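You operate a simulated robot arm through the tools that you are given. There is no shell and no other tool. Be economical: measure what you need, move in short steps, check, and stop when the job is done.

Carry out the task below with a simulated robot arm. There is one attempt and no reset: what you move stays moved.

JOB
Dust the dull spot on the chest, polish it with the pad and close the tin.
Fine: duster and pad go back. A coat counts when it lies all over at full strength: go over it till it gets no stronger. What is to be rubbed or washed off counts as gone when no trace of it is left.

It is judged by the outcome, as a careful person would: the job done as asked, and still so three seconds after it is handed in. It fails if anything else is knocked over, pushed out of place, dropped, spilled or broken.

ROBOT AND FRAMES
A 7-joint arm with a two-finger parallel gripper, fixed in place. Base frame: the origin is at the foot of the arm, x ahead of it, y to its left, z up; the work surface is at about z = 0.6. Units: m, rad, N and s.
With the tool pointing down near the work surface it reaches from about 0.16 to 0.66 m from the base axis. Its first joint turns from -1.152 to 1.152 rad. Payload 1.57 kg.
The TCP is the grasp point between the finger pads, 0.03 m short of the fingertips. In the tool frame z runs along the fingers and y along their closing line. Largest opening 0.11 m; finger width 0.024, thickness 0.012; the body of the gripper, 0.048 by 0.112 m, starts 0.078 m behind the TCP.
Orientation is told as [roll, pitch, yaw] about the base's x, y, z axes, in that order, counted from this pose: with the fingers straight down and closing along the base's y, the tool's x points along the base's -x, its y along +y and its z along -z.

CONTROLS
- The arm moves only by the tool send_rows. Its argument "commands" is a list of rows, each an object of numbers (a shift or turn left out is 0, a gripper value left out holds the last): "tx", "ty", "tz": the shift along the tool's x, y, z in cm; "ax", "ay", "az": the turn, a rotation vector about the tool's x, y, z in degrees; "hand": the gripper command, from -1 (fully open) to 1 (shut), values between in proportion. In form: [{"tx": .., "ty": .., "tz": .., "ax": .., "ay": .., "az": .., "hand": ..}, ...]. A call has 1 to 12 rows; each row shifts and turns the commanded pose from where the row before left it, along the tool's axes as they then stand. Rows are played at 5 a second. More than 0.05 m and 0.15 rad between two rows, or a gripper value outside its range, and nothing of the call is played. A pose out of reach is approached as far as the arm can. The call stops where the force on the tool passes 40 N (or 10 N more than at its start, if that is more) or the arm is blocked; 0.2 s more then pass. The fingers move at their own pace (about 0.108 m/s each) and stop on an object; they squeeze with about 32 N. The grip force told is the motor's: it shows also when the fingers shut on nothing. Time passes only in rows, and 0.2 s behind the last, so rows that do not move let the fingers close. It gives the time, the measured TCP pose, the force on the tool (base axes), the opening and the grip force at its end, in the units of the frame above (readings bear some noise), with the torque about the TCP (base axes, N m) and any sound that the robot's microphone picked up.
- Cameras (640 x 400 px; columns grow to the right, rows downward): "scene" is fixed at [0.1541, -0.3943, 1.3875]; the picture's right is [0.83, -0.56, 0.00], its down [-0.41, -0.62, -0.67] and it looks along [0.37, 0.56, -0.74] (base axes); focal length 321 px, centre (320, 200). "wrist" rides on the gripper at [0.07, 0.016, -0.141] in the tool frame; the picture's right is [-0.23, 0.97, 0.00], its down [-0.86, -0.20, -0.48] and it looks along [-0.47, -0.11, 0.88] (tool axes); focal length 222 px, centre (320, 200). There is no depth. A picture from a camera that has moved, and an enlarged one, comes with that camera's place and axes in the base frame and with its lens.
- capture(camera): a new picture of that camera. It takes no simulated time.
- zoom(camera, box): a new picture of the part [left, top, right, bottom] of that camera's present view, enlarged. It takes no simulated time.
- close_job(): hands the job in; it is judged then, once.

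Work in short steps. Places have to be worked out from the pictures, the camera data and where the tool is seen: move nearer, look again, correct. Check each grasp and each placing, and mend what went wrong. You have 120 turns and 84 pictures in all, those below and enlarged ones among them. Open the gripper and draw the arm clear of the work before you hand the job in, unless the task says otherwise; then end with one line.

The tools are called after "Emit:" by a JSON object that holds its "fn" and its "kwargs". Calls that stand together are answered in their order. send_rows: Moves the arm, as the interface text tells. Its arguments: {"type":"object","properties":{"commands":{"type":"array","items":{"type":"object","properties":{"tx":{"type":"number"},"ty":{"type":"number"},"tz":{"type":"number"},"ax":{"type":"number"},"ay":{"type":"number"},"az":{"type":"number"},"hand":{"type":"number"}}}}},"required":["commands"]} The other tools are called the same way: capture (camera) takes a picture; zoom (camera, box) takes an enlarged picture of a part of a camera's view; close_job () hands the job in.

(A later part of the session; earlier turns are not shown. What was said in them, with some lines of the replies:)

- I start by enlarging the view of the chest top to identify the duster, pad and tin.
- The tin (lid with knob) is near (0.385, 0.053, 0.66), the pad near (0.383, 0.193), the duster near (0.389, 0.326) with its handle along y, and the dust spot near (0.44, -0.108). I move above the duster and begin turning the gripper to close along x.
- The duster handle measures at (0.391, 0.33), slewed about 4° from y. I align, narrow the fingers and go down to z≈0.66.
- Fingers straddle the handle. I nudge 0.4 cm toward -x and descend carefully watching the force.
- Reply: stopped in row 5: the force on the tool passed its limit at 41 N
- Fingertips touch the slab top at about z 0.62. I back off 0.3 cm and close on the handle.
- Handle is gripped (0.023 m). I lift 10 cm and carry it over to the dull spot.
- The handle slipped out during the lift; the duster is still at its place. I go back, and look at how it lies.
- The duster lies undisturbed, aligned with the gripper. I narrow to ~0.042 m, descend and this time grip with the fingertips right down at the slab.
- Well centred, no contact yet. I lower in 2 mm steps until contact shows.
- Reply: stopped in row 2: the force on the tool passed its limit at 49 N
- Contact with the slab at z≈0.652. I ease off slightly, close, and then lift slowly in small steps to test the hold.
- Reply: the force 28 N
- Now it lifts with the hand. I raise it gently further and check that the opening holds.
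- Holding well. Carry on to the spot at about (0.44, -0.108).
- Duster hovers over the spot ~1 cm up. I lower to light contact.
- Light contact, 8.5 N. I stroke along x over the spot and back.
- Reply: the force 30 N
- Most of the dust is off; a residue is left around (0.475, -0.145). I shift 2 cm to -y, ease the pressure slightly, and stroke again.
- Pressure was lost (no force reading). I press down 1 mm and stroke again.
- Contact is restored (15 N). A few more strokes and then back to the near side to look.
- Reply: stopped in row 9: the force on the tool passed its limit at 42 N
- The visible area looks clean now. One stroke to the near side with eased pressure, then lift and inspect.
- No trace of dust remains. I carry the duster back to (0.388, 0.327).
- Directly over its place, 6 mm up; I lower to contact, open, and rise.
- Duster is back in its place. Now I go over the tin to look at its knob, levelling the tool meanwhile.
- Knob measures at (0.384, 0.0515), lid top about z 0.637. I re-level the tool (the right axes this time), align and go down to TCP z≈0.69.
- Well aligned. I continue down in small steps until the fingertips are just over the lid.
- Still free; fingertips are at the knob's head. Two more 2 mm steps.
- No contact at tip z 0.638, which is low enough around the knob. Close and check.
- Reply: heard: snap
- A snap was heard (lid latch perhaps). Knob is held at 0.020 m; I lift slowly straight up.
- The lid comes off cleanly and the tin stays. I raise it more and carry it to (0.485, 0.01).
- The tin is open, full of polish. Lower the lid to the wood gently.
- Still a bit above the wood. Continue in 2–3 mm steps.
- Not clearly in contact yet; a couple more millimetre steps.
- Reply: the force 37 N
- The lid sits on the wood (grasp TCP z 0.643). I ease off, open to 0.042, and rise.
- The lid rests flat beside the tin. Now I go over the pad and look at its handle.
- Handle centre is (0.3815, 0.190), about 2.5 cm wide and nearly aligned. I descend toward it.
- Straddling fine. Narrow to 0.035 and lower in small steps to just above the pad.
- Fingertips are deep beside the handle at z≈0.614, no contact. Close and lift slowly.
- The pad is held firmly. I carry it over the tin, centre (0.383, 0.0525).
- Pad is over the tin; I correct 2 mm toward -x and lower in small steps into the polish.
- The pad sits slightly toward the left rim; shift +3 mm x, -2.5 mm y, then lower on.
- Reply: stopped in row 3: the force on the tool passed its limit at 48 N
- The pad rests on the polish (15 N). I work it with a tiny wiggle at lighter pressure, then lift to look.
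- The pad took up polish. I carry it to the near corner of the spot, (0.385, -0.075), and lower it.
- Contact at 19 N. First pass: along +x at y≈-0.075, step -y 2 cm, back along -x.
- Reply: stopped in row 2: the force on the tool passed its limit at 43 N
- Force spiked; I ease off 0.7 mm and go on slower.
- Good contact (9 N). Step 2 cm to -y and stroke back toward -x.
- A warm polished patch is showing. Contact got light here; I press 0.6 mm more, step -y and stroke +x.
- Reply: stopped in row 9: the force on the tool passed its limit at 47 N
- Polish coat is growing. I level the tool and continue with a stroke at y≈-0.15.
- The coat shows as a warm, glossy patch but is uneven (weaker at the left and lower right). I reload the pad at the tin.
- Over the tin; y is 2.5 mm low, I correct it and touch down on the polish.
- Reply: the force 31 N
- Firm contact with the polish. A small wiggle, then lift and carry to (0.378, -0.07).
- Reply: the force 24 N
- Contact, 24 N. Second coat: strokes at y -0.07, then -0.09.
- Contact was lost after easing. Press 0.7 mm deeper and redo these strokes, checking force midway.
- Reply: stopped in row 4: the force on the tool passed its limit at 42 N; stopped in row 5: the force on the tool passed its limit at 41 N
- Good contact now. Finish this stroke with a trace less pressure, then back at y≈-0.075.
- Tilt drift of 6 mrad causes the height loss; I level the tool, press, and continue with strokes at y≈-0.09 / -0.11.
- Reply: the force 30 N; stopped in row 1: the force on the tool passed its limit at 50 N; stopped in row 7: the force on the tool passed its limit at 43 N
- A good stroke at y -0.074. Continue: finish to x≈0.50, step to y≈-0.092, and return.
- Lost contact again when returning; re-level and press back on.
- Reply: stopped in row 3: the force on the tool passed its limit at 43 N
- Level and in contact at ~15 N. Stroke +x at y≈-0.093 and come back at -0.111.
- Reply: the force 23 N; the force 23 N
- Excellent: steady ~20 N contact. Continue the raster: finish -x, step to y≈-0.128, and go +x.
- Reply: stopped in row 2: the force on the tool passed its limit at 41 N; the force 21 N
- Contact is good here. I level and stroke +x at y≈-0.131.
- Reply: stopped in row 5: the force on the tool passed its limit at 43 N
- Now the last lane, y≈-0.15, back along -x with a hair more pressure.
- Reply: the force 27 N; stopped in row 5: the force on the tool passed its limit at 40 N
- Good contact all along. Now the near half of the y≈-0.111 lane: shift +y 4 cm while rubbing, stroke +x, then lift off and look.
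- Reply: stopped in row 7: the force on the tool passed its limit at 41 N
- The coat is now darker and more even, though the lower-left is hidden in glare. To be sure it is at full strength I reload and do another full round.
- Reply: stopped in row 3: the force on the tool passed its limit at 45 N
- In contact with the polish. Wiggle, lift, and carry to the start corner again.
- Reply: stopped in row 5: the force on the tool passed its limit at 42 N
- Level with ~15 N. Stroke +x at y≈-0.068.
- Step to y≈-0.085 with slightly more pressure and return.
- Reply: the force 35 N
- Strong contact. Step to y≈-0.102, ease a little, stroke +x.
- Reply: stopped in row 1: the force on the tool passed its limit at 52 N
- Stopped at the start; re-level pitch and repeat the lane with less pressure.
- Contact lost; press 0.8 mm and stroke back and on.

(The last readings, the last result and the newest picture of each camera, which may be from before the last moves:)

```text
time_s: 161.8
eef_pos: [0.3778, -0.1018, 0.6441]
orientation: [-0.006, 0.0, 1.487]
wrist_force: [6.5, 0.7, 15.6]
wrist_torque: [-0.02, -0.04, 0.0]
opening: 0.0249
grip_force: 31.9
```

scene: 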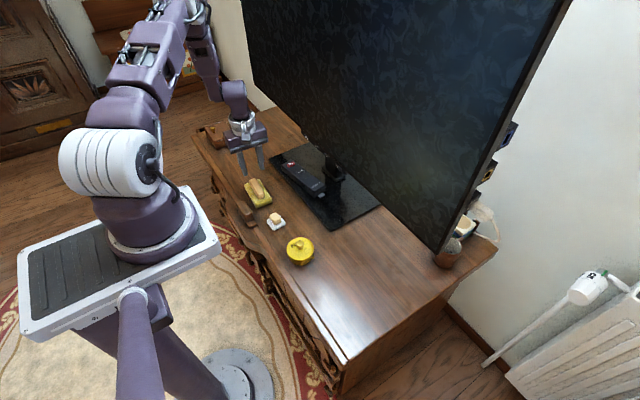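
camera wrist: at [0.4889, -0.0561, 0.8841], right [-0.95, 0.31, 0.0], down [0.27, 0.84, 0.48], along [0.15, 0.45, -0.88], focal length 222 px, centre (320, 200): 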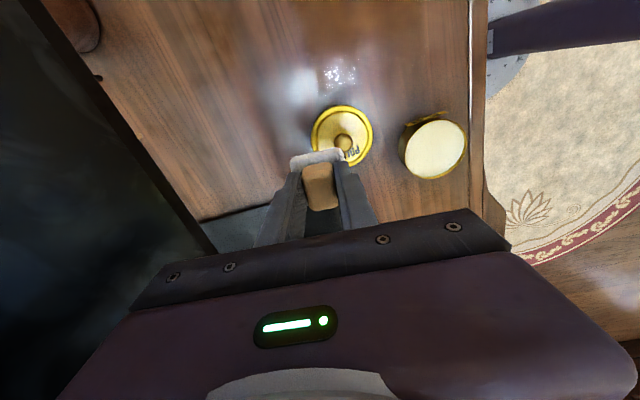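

Emit:
{"fn": "send_rows", "kwargs": {"commands": [{"ax": -0.2, "ty": -1.3, "tx": -0.11}, {"ty": -1.3, "tx": -0.11}, {"ty": -1.3, "tx": -0.11}, {"ty": -1.3, "tx": -0.11}, {"ty": -1.3, "tx": -0.11}, {"ty": -1.3, "tx": -0.11}, {"ty": -1.3, "tx": -0.11}, {"ty": -1.3, "tx": -0.11}, {"ty": -1.3, "tx": -0.11}, {"ty": -0.7, "tx": -0.05}]}}

```text
time_s: 162.6
eef_pos: [0.4088, -0.1036, 0.6435]
orientation: [0.004, 0.001, 1.487]
wrist_force: [-2.2, 1.4, 16.4]
wrist_torque: [0.03, -0.15, 0.0]
opening: 0.0248
grip_force: 31.8
stopped in row 3: the force on the tool passed its limit at 40 N (the readings are from after the stop); the commanded pose is now the measured one
```

Contact 16 N; continue +x to the far edge, then step to y≈-0.12 and return.

Emit:
{"fn": "send_rows", "kwargs": {"commands": [{"ax": 0.1, "ty": -1.3, "tx": -0.11}, {"ty": -1.3, "tx": -0.11}, {"ty": -1.3, "tx": -0.11}, {"ty": -1.3, "tx": -0.11}, {"ty": -1.3, "tx": -0.11}, {"ty": -1.3, "tx": -0.11}, {"ty": -1.3, "tx": -0.11}, {"tx": 1.7, "ty": -0.15}, {"ty": 1.3, "tx": 0.11}, {"ty": 1.3, "tx": 0.11}, {"ty": 1.3, "tx": 0.11}]}}

```text
time_s: 163.3
eef_pos: [0.4381, -0.1044, 0.6437]
orientation: [0.007, 0.005, 1.487]
wrist_force: [-2.5, 1.1, 14.3]
wrist_torque: [0.23, -0.16, 0.05]
opening: 0.0247
grip_force: 31.9
stopped in row 3: the force on the tool passed its limit at 42 N (the readings are from after the stop); the commanded pose is now the measured one
```

Moving +x raises the force, so I level and add a slight rise per row.

Emit:
{"fn": "send_rows", "kwargs": {"commands": [{"ax": 0.35, "ay": -0.25, "tz": -0.02}, {"ty": -1.3, "tx": -0.11}, {"ty": -1.3, "tx": -0.11}, {"ty": -1.3, "tx": -0.11}, {"ty": -1.3, "tx": -0.11}, {"ty": -1.0, "tx": -0.08}, {"tx": 1.7, "ty": -0.15}, {"ty": 1.3, "tx": 0.11}, {"ty": 1.3, "tx": 0.11}, {"ty": 1.3, "tx": 0.11}, {"ty": 1.3, "tx": 0.11}]}}

```text
time_s: 165.7
eef_pos: [0.4518, -0.1217, 0.644]
orientation: [-0.002, -0.002, 1.487]
wrist_force: [3.8, -0.2, 8.0]
wrist_torque: [-0.09, -0.07, 0.04]
opening: 0.025
grip_force: 32.1
```

Good (8 N, level). Continue -x, then step to y≈-0.138 and go +x.

Emit:
{"fn": "send_rows", "kwargs": {"commands": [{"ty": 1.3, "tx": 0.11, "tz": 0.02}, {"ty": 1.3, "tx": 0.11}, {"ty": 1.3, "tx": 0.11}, {"ty": 1.3, "tx": 0.11}, {"ty": 1.3, "tx": 0.11}, {"ty": 1, "tx": 0.08}, {"tx": 1.7, "ty": -0.15}, {"ty": -1.3, "tx": -0.11}, {"ty": -1.3, "tx": -0.11}, {"ty": -1.3, "tx": -0.11}, {"ty": -1.3, "tx": -0.11}]}}

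```text
time_s: 167.3
eef_pos: [0.3732, -0.1354, 0.6437]
orientation: [0.002, -0.003, 1.49]
wrist_force: [-1.3, -1.9, 12.8]
wrist_torque: [-0.23, -0.05, -0.02]
opening: 0.025
grip_force: 31.3
stopped in row 8: the force on the tool passed its limit at 41 N (the readings are from after the stop); the commanded pose is now the measured one
```

Contact is kept. Stroke +x at y≈-0.136 to the far edge.

Emit:
{"fn": "send_rows", "kwargs": {"commands": [{"ty": -1.3, "tx": -0.11}, {"ty": -1.3, "tx": -0.11}, {"ty": -1.3, "tx": -0.11, "tz": -0.01}, {"ty": -1.3, "tx": -0.11}, {"ty": -1.3, "tx": -0.11, "tz": -0.01}, {"ty": -1.3, "tx": -0.11}, {"ty": -1.3, "tx": -0.11}, {"ty": -1.3, "tx": -0.11}, {"ty": -1.3, "tx": -0.11}, {"ty": -1.0, "tx": -0.08}]}}

```text
time_s: 168.3
eef_pos: [0.4167, -0.1327, 0.642]
orientation: [0.007, 0.0, 1.489]
wrist_force: [-1.7, 0.9, 14.7]
wrist_torque: [-0.01, -0.13, 0.03]
opening: 0.0245
grip_force: 31.5
stopped in row 4: the force on the tool passed its limit at 42 N (the readings are from after the stop); the commanded pose is now the measured one
```

Level the roll again and finish this lane; then return on y≈-0.152.

Emit:
{"fn": "send_rows", "kwargs": {"commands": [{"ax": 0.4, "tz": -0.02}, {"ty": -1.3, "tx": -0.11}, {"ty": -1.3, "tx": -0.11}, {"ty": -1.3, "tx": -0.11}, {"ty": -1.3, "tx": -0.11}, {"ty": -1.3, "tx": -0.11}, {"ty": -1.2, "tx": -0.11}, {"tx": 1.6, "ty": -0.15}, {"ty": 1.3, "tx": 0.11}, {"ty": 1.3, "tx": 0.11}, {"ty": 1.3, "tx": 0.11}]}}

```text
time_s: 170.7
eef_pos: [0.4545, -0.1501, 0.6438]
orientation: [0.001, 0.001, 1.488]
wrist_force: [0.5, -0.4, 2.3]
wrist_torque: [-0.04, -0.03, 0.03]
opening: 0.0248
grip_force: 31.9
```

Light contact; press 0.4 mm and finish -x along y≈-0.15.

Emit:
{"fn": "send_rows", "kwargs": {"commands": [{"tz": 0.04}, {"ty": -1.3, "tx": -0.11}, {"ty": -1.3, "tx": -0.11}, {"ty": 1.3, "tx": 0.11}, {"ty": 1.3, "tx": 0.11}, {"ty": 1.3, "tx": 0.11}, {"ty": 1.3, "tx": 0.11}, {"ty": 1.3, "tx": 0.11}, {"ty": 1.3, "tx": 0.11}, {"ty": 1.0, "tx": 0.08}]}}

Emit:
{"fn": "send_rows", "kwargs": {"commands": [{"tz": -1}, {"tz": -2}, {"tz": -3}, {"tz": -3}, {"tx": -4}, {"tx": -4}, {"tx": -4}, {"tx": -4}, {"tx": -4}, {"tx": -3}, {}]}}

Emit:
{"fn": "zoom", "kwargs": {"camera": "scene", "box": [290, 230, 430, 320]}}

Emit:
{"fn": "capture", "kwargs": {"camera": "wrist"}}

```text
time_s: 171.5
eef_pos: [0.4775, -0.1497, 0.6435]
orientation: [0.003, 0.0, 1.487]
wrist_force: [-4.0, 1.6, 15.8]
wrist_torque: [0.16, 0.0, 0.0]
opening: 0.0247
grip_force: 31.8
stopped in row 4: the force on the tool passed its limit at 42 N (the readings are from after the stop); the commanded pose is now the measured one
```

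```text
time_s: 173.9
eef_pos: [0.4965, 0.0808, 0.7321]
orientation: [0.001, 0.002, 1.487]
wrist_force: [-0.2, 0.3, -0.7]
wrist_torque: [0.02, -0.03, -0.01]
opening: 0.0248
grip_force: 32.2
```

```text
4.44 times, centred on (360, 275) of scene
camera zoom: at [0.1541, -0.3943, 1.3875], right [0.83, -0.55, 0.0], down [-0.41, -0.62, -0.67], along [0.37, 0.56, -0.74], focal length 1426 px, centre (142, -133)
```

zoom: 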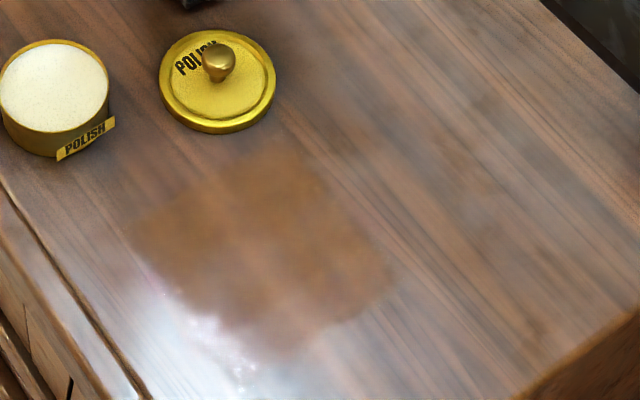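

```text
27 pictures are left
camera wrist: at [0.475, 0.0128, 0.8745], right [-0.95, 0.31, 0.0], down [0.27, 0.84, 0.48], along [0.14, 0.45, -0.88], focal length 222 px, centre (320, 200)
```

wrist: 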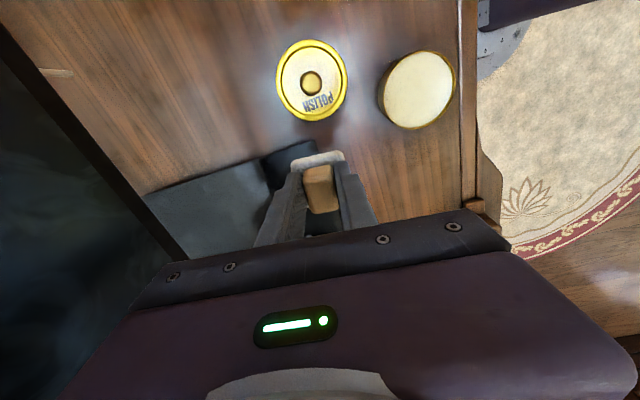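

The coat barely changed from the previous round, i.e. it is near saturation. I move the wrist camera over the spot to check the part hidden by glare.

Emit:
{"fn": "send_rows", "kwargs": {"commands": [{"tx": 3, "ty": 1.2, "tz": -1.5}, {"tx": 3, "ty": 1.2, "tz": -1.5}, {"tx": 3, "ty": 1.2}, {"tx": 2.5, "ty": 1.1}, {}]}}

Emit:
{"fn": "zoom", "kwargs": {"camera": "wrist", "box": [180, 0, 480, 190]}}

```text
time_s: 175.1
eef_pos: [0.4397, -0.0338, 0.7632]
orientation: [0.0, 0.002, 1.486]
wrist_force: [-0.4, 0.1, -0.7]
wrist_torque: [-0.01, 0.01, 0.0]
opening: 0.0249
grip_force: 31.9
```

```text
2.11 times, centred on (330, 95) of wrist
camera zoom: at [0.4175, -0.1007, 0.9049], right [-0.95, 0.31, 0.0], down [0.27, 0.84, 0.48], along [0.14, 0.45, -0.88], focal length 468 px, centre (299, 421)
```

zoom: 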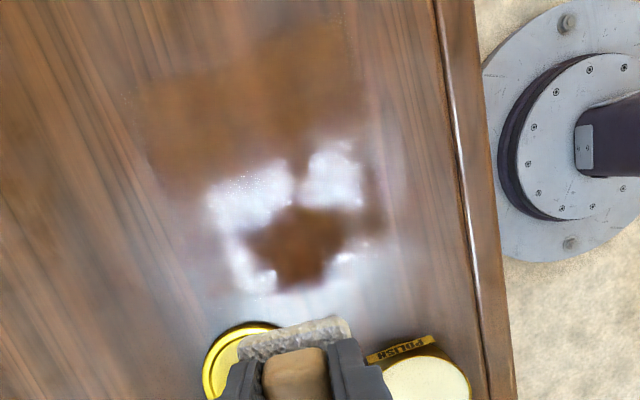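

The coat is evenly glossy within a clear patch (x 0.37–0.495, y −0.165…−0.055). As the outer lane got fewest strokes, I give y≈−0.152 one more pass.

Emit:
{"fn": "send_rows", "kwargs": {"commands": [{"tx": 3, "ty": -0.6}, {"tx": 3, "ty": -0.6}, {"tx": 3, "ty": -0.6}, {"tx": 2.6, "ty": -0.6}, {}, {"tz": 3}, {"tz": 3}, {"tz": 3}, {"tz": 2}, {"tz": 0.8}, {"tz": 0.1}, {}]}}

Emit:
{"fn": "send_rows", "kwargs": {"commands": [{"tz": 0.07}, {"tz": 0.06}, {"tz": 0.05}, {"tz": 0.04}, {"tz": 0.04}, {}]}}

```text
time_s: 177.7
eef_pos: [0.4542, -0.1499, 0.6445]
orientation: [0.002, 0.001, 1.487]
wrist_force: [-0.5, -0.1, -0.6]
wrist_torque: [0.01, -0.01, -0.01]
opening: 0.0249
grip_force: 31.5
```

```text
time_s: 178.5
eef_pos: [0.4551, -0.1482, 0.6431]
orientation: [0.002, 0.003, 1.489]
wrist_force: [-5.5, 3.3, 19.4]
wrist_torque: [0.21, 0.08, 0.03]
opening: 0.0247
grip_force: 31.9
stopped in row 4: the force on the tool passed its limit at 44 N (the readings are from after the stop); the commanded pose is now the measured one
```

In contact, 19 N. Stroke -x along the outer lane, then +x back.

Emit:
{"fn": "send_rows", "kwargs": {"commands": [{"tx": 0.4, "tz": -0.02}, {"ty": 1.3, "tx": 0.11}, {"ty": 1.3, "tx": 0.11}, {"ty": 1.3, "tx": 0.11}, {"ty": 1.3, "tx": 0.11}, {"ty": 1.3, "tx": 0.11}, {"ty": 1.3, "tx": 0.11}]}}

Emit:
{"fn": "send_rows", "kwargs": {"commands": [{"ty": -1.3, "tx": -0.11, "tz": -0.02}, {"ty": -1.3, "tx": -0.11}, {"ty": -1.3, "tx": -0.11}, {"ty": -1.3, "tx": -0.11}, {"ty": -1.3, "tx": -0.11}, {"ty": -1.3, "tx": -0.11}, {"ty": -1.3, "tx": -0.11}]}}

```text
time_s: 180.1
eef_pos: [0.3818, -0.1548, 0.644]
orientation: [0.0, 0.002, 1.487]
wrist_force: [-0.4, 1.4, 11.0]
wrist_torque: [0.08, 0.12, 0.01]
opening: 0.0248
grip_force: 31.7
stopped in row 7: the force on the tool passed its limit at 44 N (the readings are from after the stop); the commanded pose is now the measured one
```

```text
time_s: 181.7
eef_pos: [0.4727, -0.1538, 0.6447]
orientation: [-0.001, 0.003, 1.487]
wrist_force: [-4.3, 0.0, 9.4]
wrist_torque: [-0.02, 0.22, -0.04]
opening: 0.0246
grip_force: 32.5
```

Contact held. Finish to the far edge, go up the far side (x≈0.495) along +y, then lift and look.

Emit:
{"fn": "send_rows", "kwargs": {"commands": [{"ty": -1.2, "tx": -0.1, "tz": 0.02}, {"ty": -0.8, "tx": -0.06}, {"tx": -1.3, "ty": 0.11}, {"tx": -1.3, "ty": 0.11}, {"tx": -1.3, "ty": 0.11}, {"tx": -1.3, "ty": 0.11}, {"tx": -1.3, "ty": 0.11}]}}

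Emit:
{"fn": "send_rows", "kwargs": {"commands": [{"tz": -1}, {"tz": -2}, {"tz": -3}, {"tz": -3}, {"tx": -4, "ty": 1}, {"tx": -4, "ty": 1}, {"tx": -4, "ty": 1}, {"tx": -4, "ty": 1}, {}]}}

Emit:
{"fn": "zoom", "kwargs": {"camera": "scene", "box": [290, 230, 430, 320]}}

```text
time_s: 183.3
eef_pos: [0.4916, -0.0886, 0.6435]
orientation: [-0.001, 0.001, 1.486]
wrist_force: [-0.7, -0.3, 1.9]
wrist_torque: [-0.06, 0.05, 0.0]
opening: 0.0247
grip_force: 31.6
```

```text
time_s: 185.3
eef_pos: [0.467, 0.0746, 0.7323]
orientation: [-0.003, 0.004, 1.487]
wrist_force: [0.2, -0.5, -1.2]
wrist_torque: [0.04, 0.0, -0.02]
opening: 0.0249
grip_force: 32.6
```

```text
4.44 times, centred on (360, 275) of scene
camera zoom: at [0.1541, -0.3943, 1.3875], right [0.83, -0.55, 0.0], down [-0.41, -0.62, -0.67], along [0.37, 0.56, -0.74], focal length 1426 px, centre (142, -133)
```

zoom: 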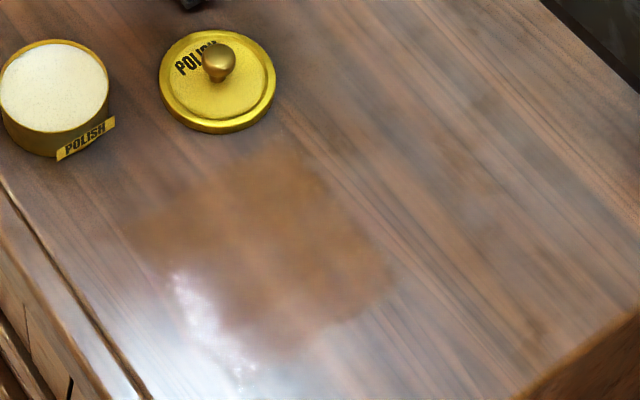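

No further change: the coat is saturated. Now I return the pad to (0.381, 0.1885).

Emit:
{"fn": "send_rows", "kwargs": {"commands": [{"ax": -0.15, "ay": -0.2}, {"tx": -2.66, "ty": 2.38}, {"tx": -2.66, "ty": 2.38}, {"tx": -2.66, "ty": 2.38}, {"tx": -2.66, "ty": 2.38}, {}, {"tz": 3}, {"tz": 3}, {"tz": 1.8}, {}]}}

```text
time_s: 187.5
eef_pos: [0.3806, 0.1881, 0.654]
orientation: [0.001, -0.002, 1.488]
wrist_force: [-0.1, 0.0, -0.7]
wrist_torque: [0.0, 0.03, -0.03]
opening: 0.025
grip_force: 32.4
```

Right over its place, 1 cm up. Lower to contact and release.

Emit:
{"fn": "send_rows", "kwargs": {"commands": [{"tz": 0.5}, {"tz": 0.25}, {"tz": 0.1}, {"tz": 0.08}, {}]}}

Emit:
{"fn": "send_rows", "kwargs": {"commands": [{"hand": 0.3}, {}, {"tz": -0.5}, {"tz": -1.5}, {"tz": -3}, {"tz": -4}, {}]}}

Emit:
{"fn": "zoom", "kwargs": {"camera": "scene", "box": [235, 165, 355, 265]}}

```text
time_s: 188.7
eef_pos: [0.3806, 0.1895, 0.6465]
orientation: [-0.001, -0.001, 1.486]
wrist_force: [-0.2, 0.3, 0.0]
wrist_torque: [0.01, -0.02, -0.01]
opening: 0.0247
grip_force: 32.1
```

```text
time_s: 190.3
eef_pos: [0.3807, 0.1879, 0.7363]
orientation: [0.001, 0.001, 1.486]
wrist_force: [-0.4, 0.3, 0.5]
wrist_torque: [-0.02, 0.02, -0.01]
opening: 0.0387
grip_force: 0.1
```

```text
4.00 times, centred on (295, 215) of scene
camera zoom: at [0.1541, -0.3943, 1.3875], right [0.83, -0.56, 0.0], down [-0.41, -0.62, -0.67], along [0.37, 0.56, -0.74], focal length 1283 px, centre (420, 140)
```

zoom: 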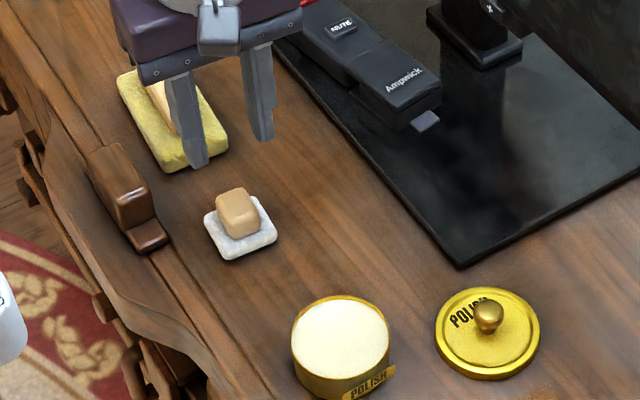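

The pad is back. Now I go over the lid at (0.485, 0.0105) and descend around its knob.

Emit:
{"fn": "send_rows", "kwargs": {"commands": [{"tx": 3.36, "ty": -2.37, "hand": 0.24}, {"tx": 3.36, "ty": -2.37}, {"tx": 3.36, "ty": -2.37}, {"tx": 3.36, "ty": -2.37}, {"tx": 3.36, "ty": -2.37}, {}, {"tz": 3}, {"tz": 3}, {"tz": 1}, {}]}}

Emit:
{"fn": "zoom", "kwargs": {"camera": "scene", "box": [305, 200, 385, 260]}}

Emit:
{"fn": "zoom", "kwargs": {"camera": "wrist", "box": [220, 90, 480, 250]}}

```text
time_s: 192.5
eef_pos: [0.4837, 0.0122, 0.664]
orientation: [0.0, 0.001, 1.487]
wrist_force: [0.1, -0.3, -0.6]
wrist_torque: [0.01, -0.05, -0.04]
opening: 0.0417
grip_force: 0.1
```

```text
6.67 times, centred on (345, 230) of scene
camera zoom: at [0.1541, -0.3943, 1.3875], right [0.83, -0.56, 0.0], down [-0.41, -0.62, -0.67], along [0.37, 0.56, -0.74], focal length 2138 px, centre (153, 0)
```

zoom: 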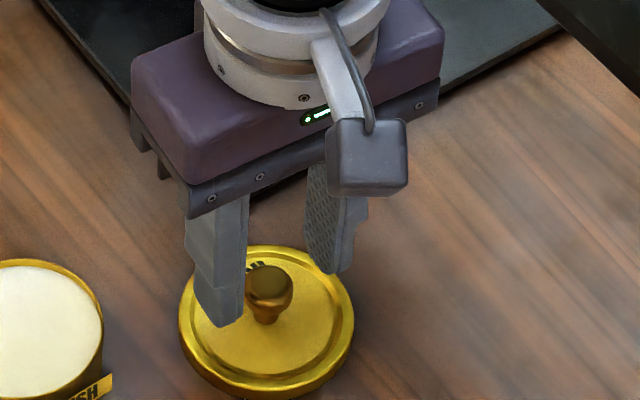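

```text
2.46 times, centred on (350, 170) of wrist
camera zoom: at [0.4622, -0.0574, 0.8059], right [-0.95, 0.31, 0.0], down [0.27, 0.84, 0.48], along [0.15, 0.46, -0.88], focal length 547 px, centre (246, 274)
```

zoom: 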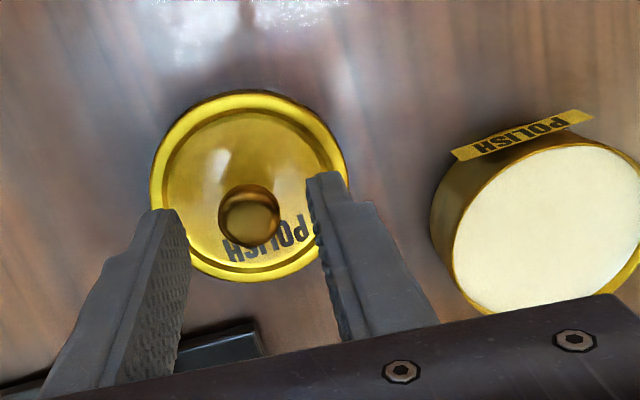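

Knob is centred between the fingers. Down 2 cm to the earlier grasp height and close.

Emit:
{"fn": "send_rows", "kwargs": {"commands": [{"tz": 1, "tx": 0.1}, {"tz": 0.6}, {"tz": 0.35}, {}, {"hand": 1}, {}, {}, {}]}}

Emit:
{"fn": "send_rows", "kwargs": {"commands": [{"tz": -0.3}, {"tz": -0.5}, {"tz": -1}, {"tz": -1.2}, {"tz": -1.2}, {"tz": -1}, {}]}}

```text
time_s: 194.3
eef_pos: [0.4849, 0.0083, 0.6463]
orientation: [-0.001, 0.0, 1.486]
wrist_force: [-0.1, 0.1, 0.7]
wrist_torque: [0.02, -0.02, 0.02]
opening: 0.0205
grip_force: 32.2
```

```text
time_s: 195.9
eef_pos: [0.4836, 0.0106, 0.6985]
orientation: [0.001, 0.0, 1.487]
wrist_force: [0.0, 0.0, 0.7]
wrist_torque: [0.01, -0.01, 0.01]
opening: 0.0202
grip_force: 32.0
```

Lid is lifted. Carry it over the tin at (0.384, 0.052).

Emit:
{"fn": "send_rows", "kwargs": {"commands": [{"tz": -1}, {"tx": -0.55, "ty": 1.7}, {"tx": -0.82, "ty": 2.57}, {"tx": -0.82, "ty": 2.57}, {"tx": -0.65, "ty": 2.03}, {"tx": -0.44, "ty": 1.4}, {}, {"tz": 1}, {"tz": 0.5}, {}]}}

Emit:
{"fn": "zoom", "kwargs": {"camera": "scene", "box": [265, 205, 335, 265]}}

Emit:
{"fn": "zoom", "kwargs": {"camera": "wrist", "box": [220, 80, 420, 240]}}

```text
time_s: 198.1
eef_pos: [0.3861, 0.0521, 0.6931]
orientation: [0.0, -0.001, 1.486]
wrist_force: [-0.7, -0.1, -0.1]
wrist_torque: [-0.02, -0.01, 0.03]
opening: 0.0201
grip_force: 32.1
```

```text
6.67 times, centred on (300, 235) of scene
camera zoom: at [0.1541, -0.3943, 1.3875], right [0.83, -0.56, 0.0], down [-0.41, -0.62, -0.67], along [0.37, 0.56, -0.74], focal length 2138 px, centre (453, -33)
```

zoom: 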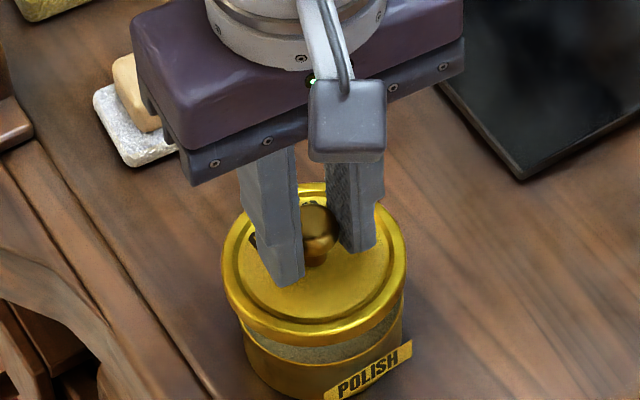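

```text
2.50 times, centred on (320, 160) of wrist
camera zoom: at [0.3625, -0.0165, 0.8348], right [-0.95, 0.31, 0.0], down [0.27, 0.84, 0.48], along [0.15, 0.46, -0.88], focal length 555 px, centre (320, 300)
```

zoom: 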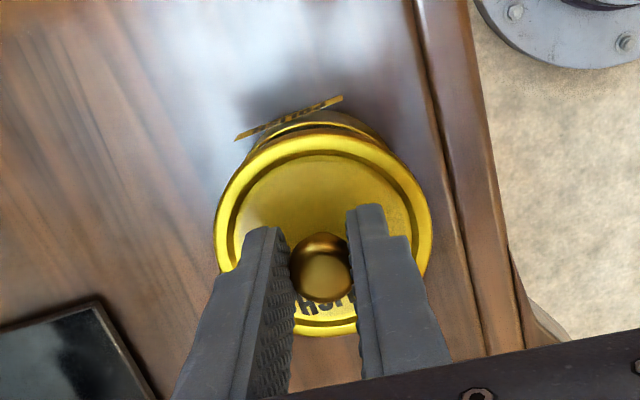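

The lid hovers over the tin, nearly concentric. I shift 1 mm to -y and lower gently.

Emit:
{"fn": "send_rows", "kwargs": {"commands": [{"tx": 0.1}, {"tz": 0.6}, {"tz": 0.5}, {"tz": 0.3}, {"tz": 0.2}, {"tz": 0.2}, {"tz": 0.2}, {}]}}

Emit:
{"fn": "zoom", "kwargs": {"camera": "scene", "box": [265, 205, 335, 265]}}

```text
time_s: 199.9
eef_pos: [0.3856, 0.0495, 0.673]
orientation: [0.0, -0.003, 1.487]
wrist_force: [-0.4, 0.2, -0.2]
wrist_torque: [0.0, -0.01, -0.04]
opening: 0.0203
grip_force: 32.3
```

```text
6.67 times, centred on (300, 235) of scene
camera zoom: at [0.1541, -0.3943, 1.3875], right [0.83, -0.56, 0.0], down [-0.41, -0.62, -0.67], along [0.37, 0.56, -0.74], focal length 2138 px, centre (453, -33)
```

zoom: 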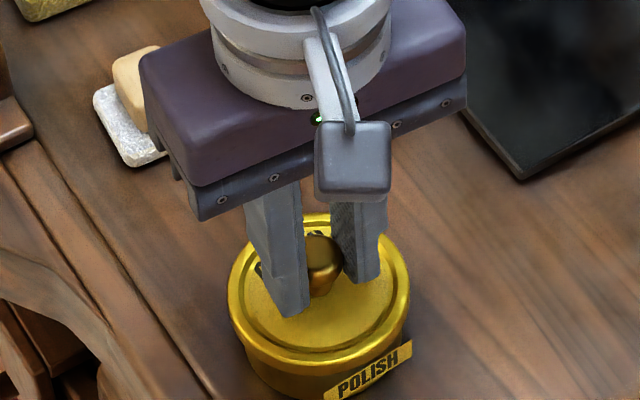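

The lid is concentric and sliding over the rim without force. Continue down in small steps until it seats.

Emit:
{"fn": "send_rows", "kwargs": {"commands": [{"tz": 0.15}, {"tz": 0.15}, {"tz": 0.1}, {"tz": 0.1}, {}]}}

```text
time_s: 201.1
eef_pos: [0.386, 0.0491, 0.6675]
orientation: [-0.002, -0.003, 1.487]
wrist_force: [9.3, -5.9, 35.0]
wrist_torque: [-0.03, -0.22, -0.04]
opening: 0.0202
grip_force: 31.7
heard: snap
```

Snap heard, lid seated at the original height. Ease off, open, and rise straight up.

Emit:
{"fn": "send_rows", "kwargs": {"commands": [{"tz": -0.08}, {"hand": 0.2}, {}, {}, {"tz": -1}, {"tz": -2}, {"tz": -3}, {"tz": -4}, {"tz": -4}, {}]}}

Emit:
{"fn": "zoom", "kwargs": {"camera": "scene", "box": [255, 200, 335, 270]}}

Emit:
{"fn": "capture", "kwargs": {"camera": "scene"}}

```text
time_s: 203.3
eef_pos: [0.3835, 0.0507, 0.8084]
orientation: [0.0, 0.0, 1.484]
wrist_force: [0.0, 0.3, 0.0]
wrist_torque: [0.0, -0.01, -0.03]
opening: 0.044
grip_force: 0.2
```

```text
5.71 times, centred on (295, 235) of scene
camera zoom: at [0.1541, -0.3943, 1.3875], right [0.83, -0.56, 0.0], down [-0.41, -0.62, -0.67], along [0.37, 0.56, -0.74], focal length 1833 px, centre (463, 0)
```

zoom: 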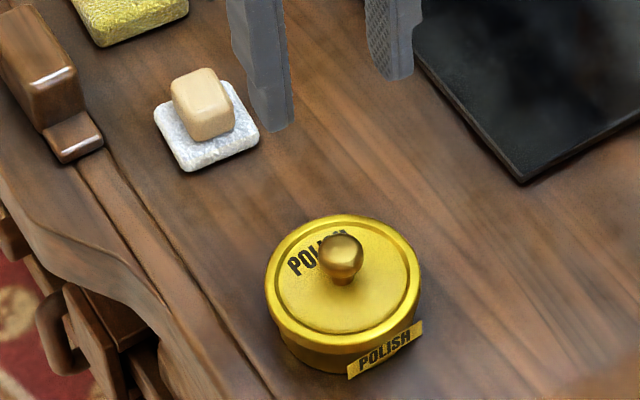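

```text
17 pictures are left
```

scene: 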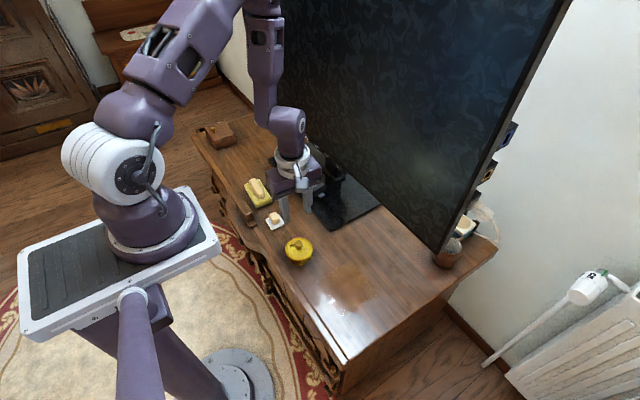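

All items are in place: tin closed, duster and pad back, spot polished. I open the gripper fully, draw the arm up a little, and hand in.

Emit:
{"fn": "send_rows", "kwargs": {"commands": [{"tz": -3, "hand": -1}, {"tz": -3}, {}, {}]}}

Emit:
{"fn": "close_job", "kwargs": {}}

```text
time_s: 204.3
eef_pos: [0.3858, 0.0492, 0.8691]
orientation: [0.0, 0.0, 1.488]
wrist_force: [0.8, 0.0, 0.6]
wrist_torque: [0.03, 0.03, 0.01]
opening: 0.1099
grip_force: 0.1
```

```text
The job is handed in.
```

I dusted the spot until no trace was left and polished it until another pass changed nothing visible. The duster and pad are back in place within a few millimetres, the tin is closed (the lid snapped on), and the job is handed in.
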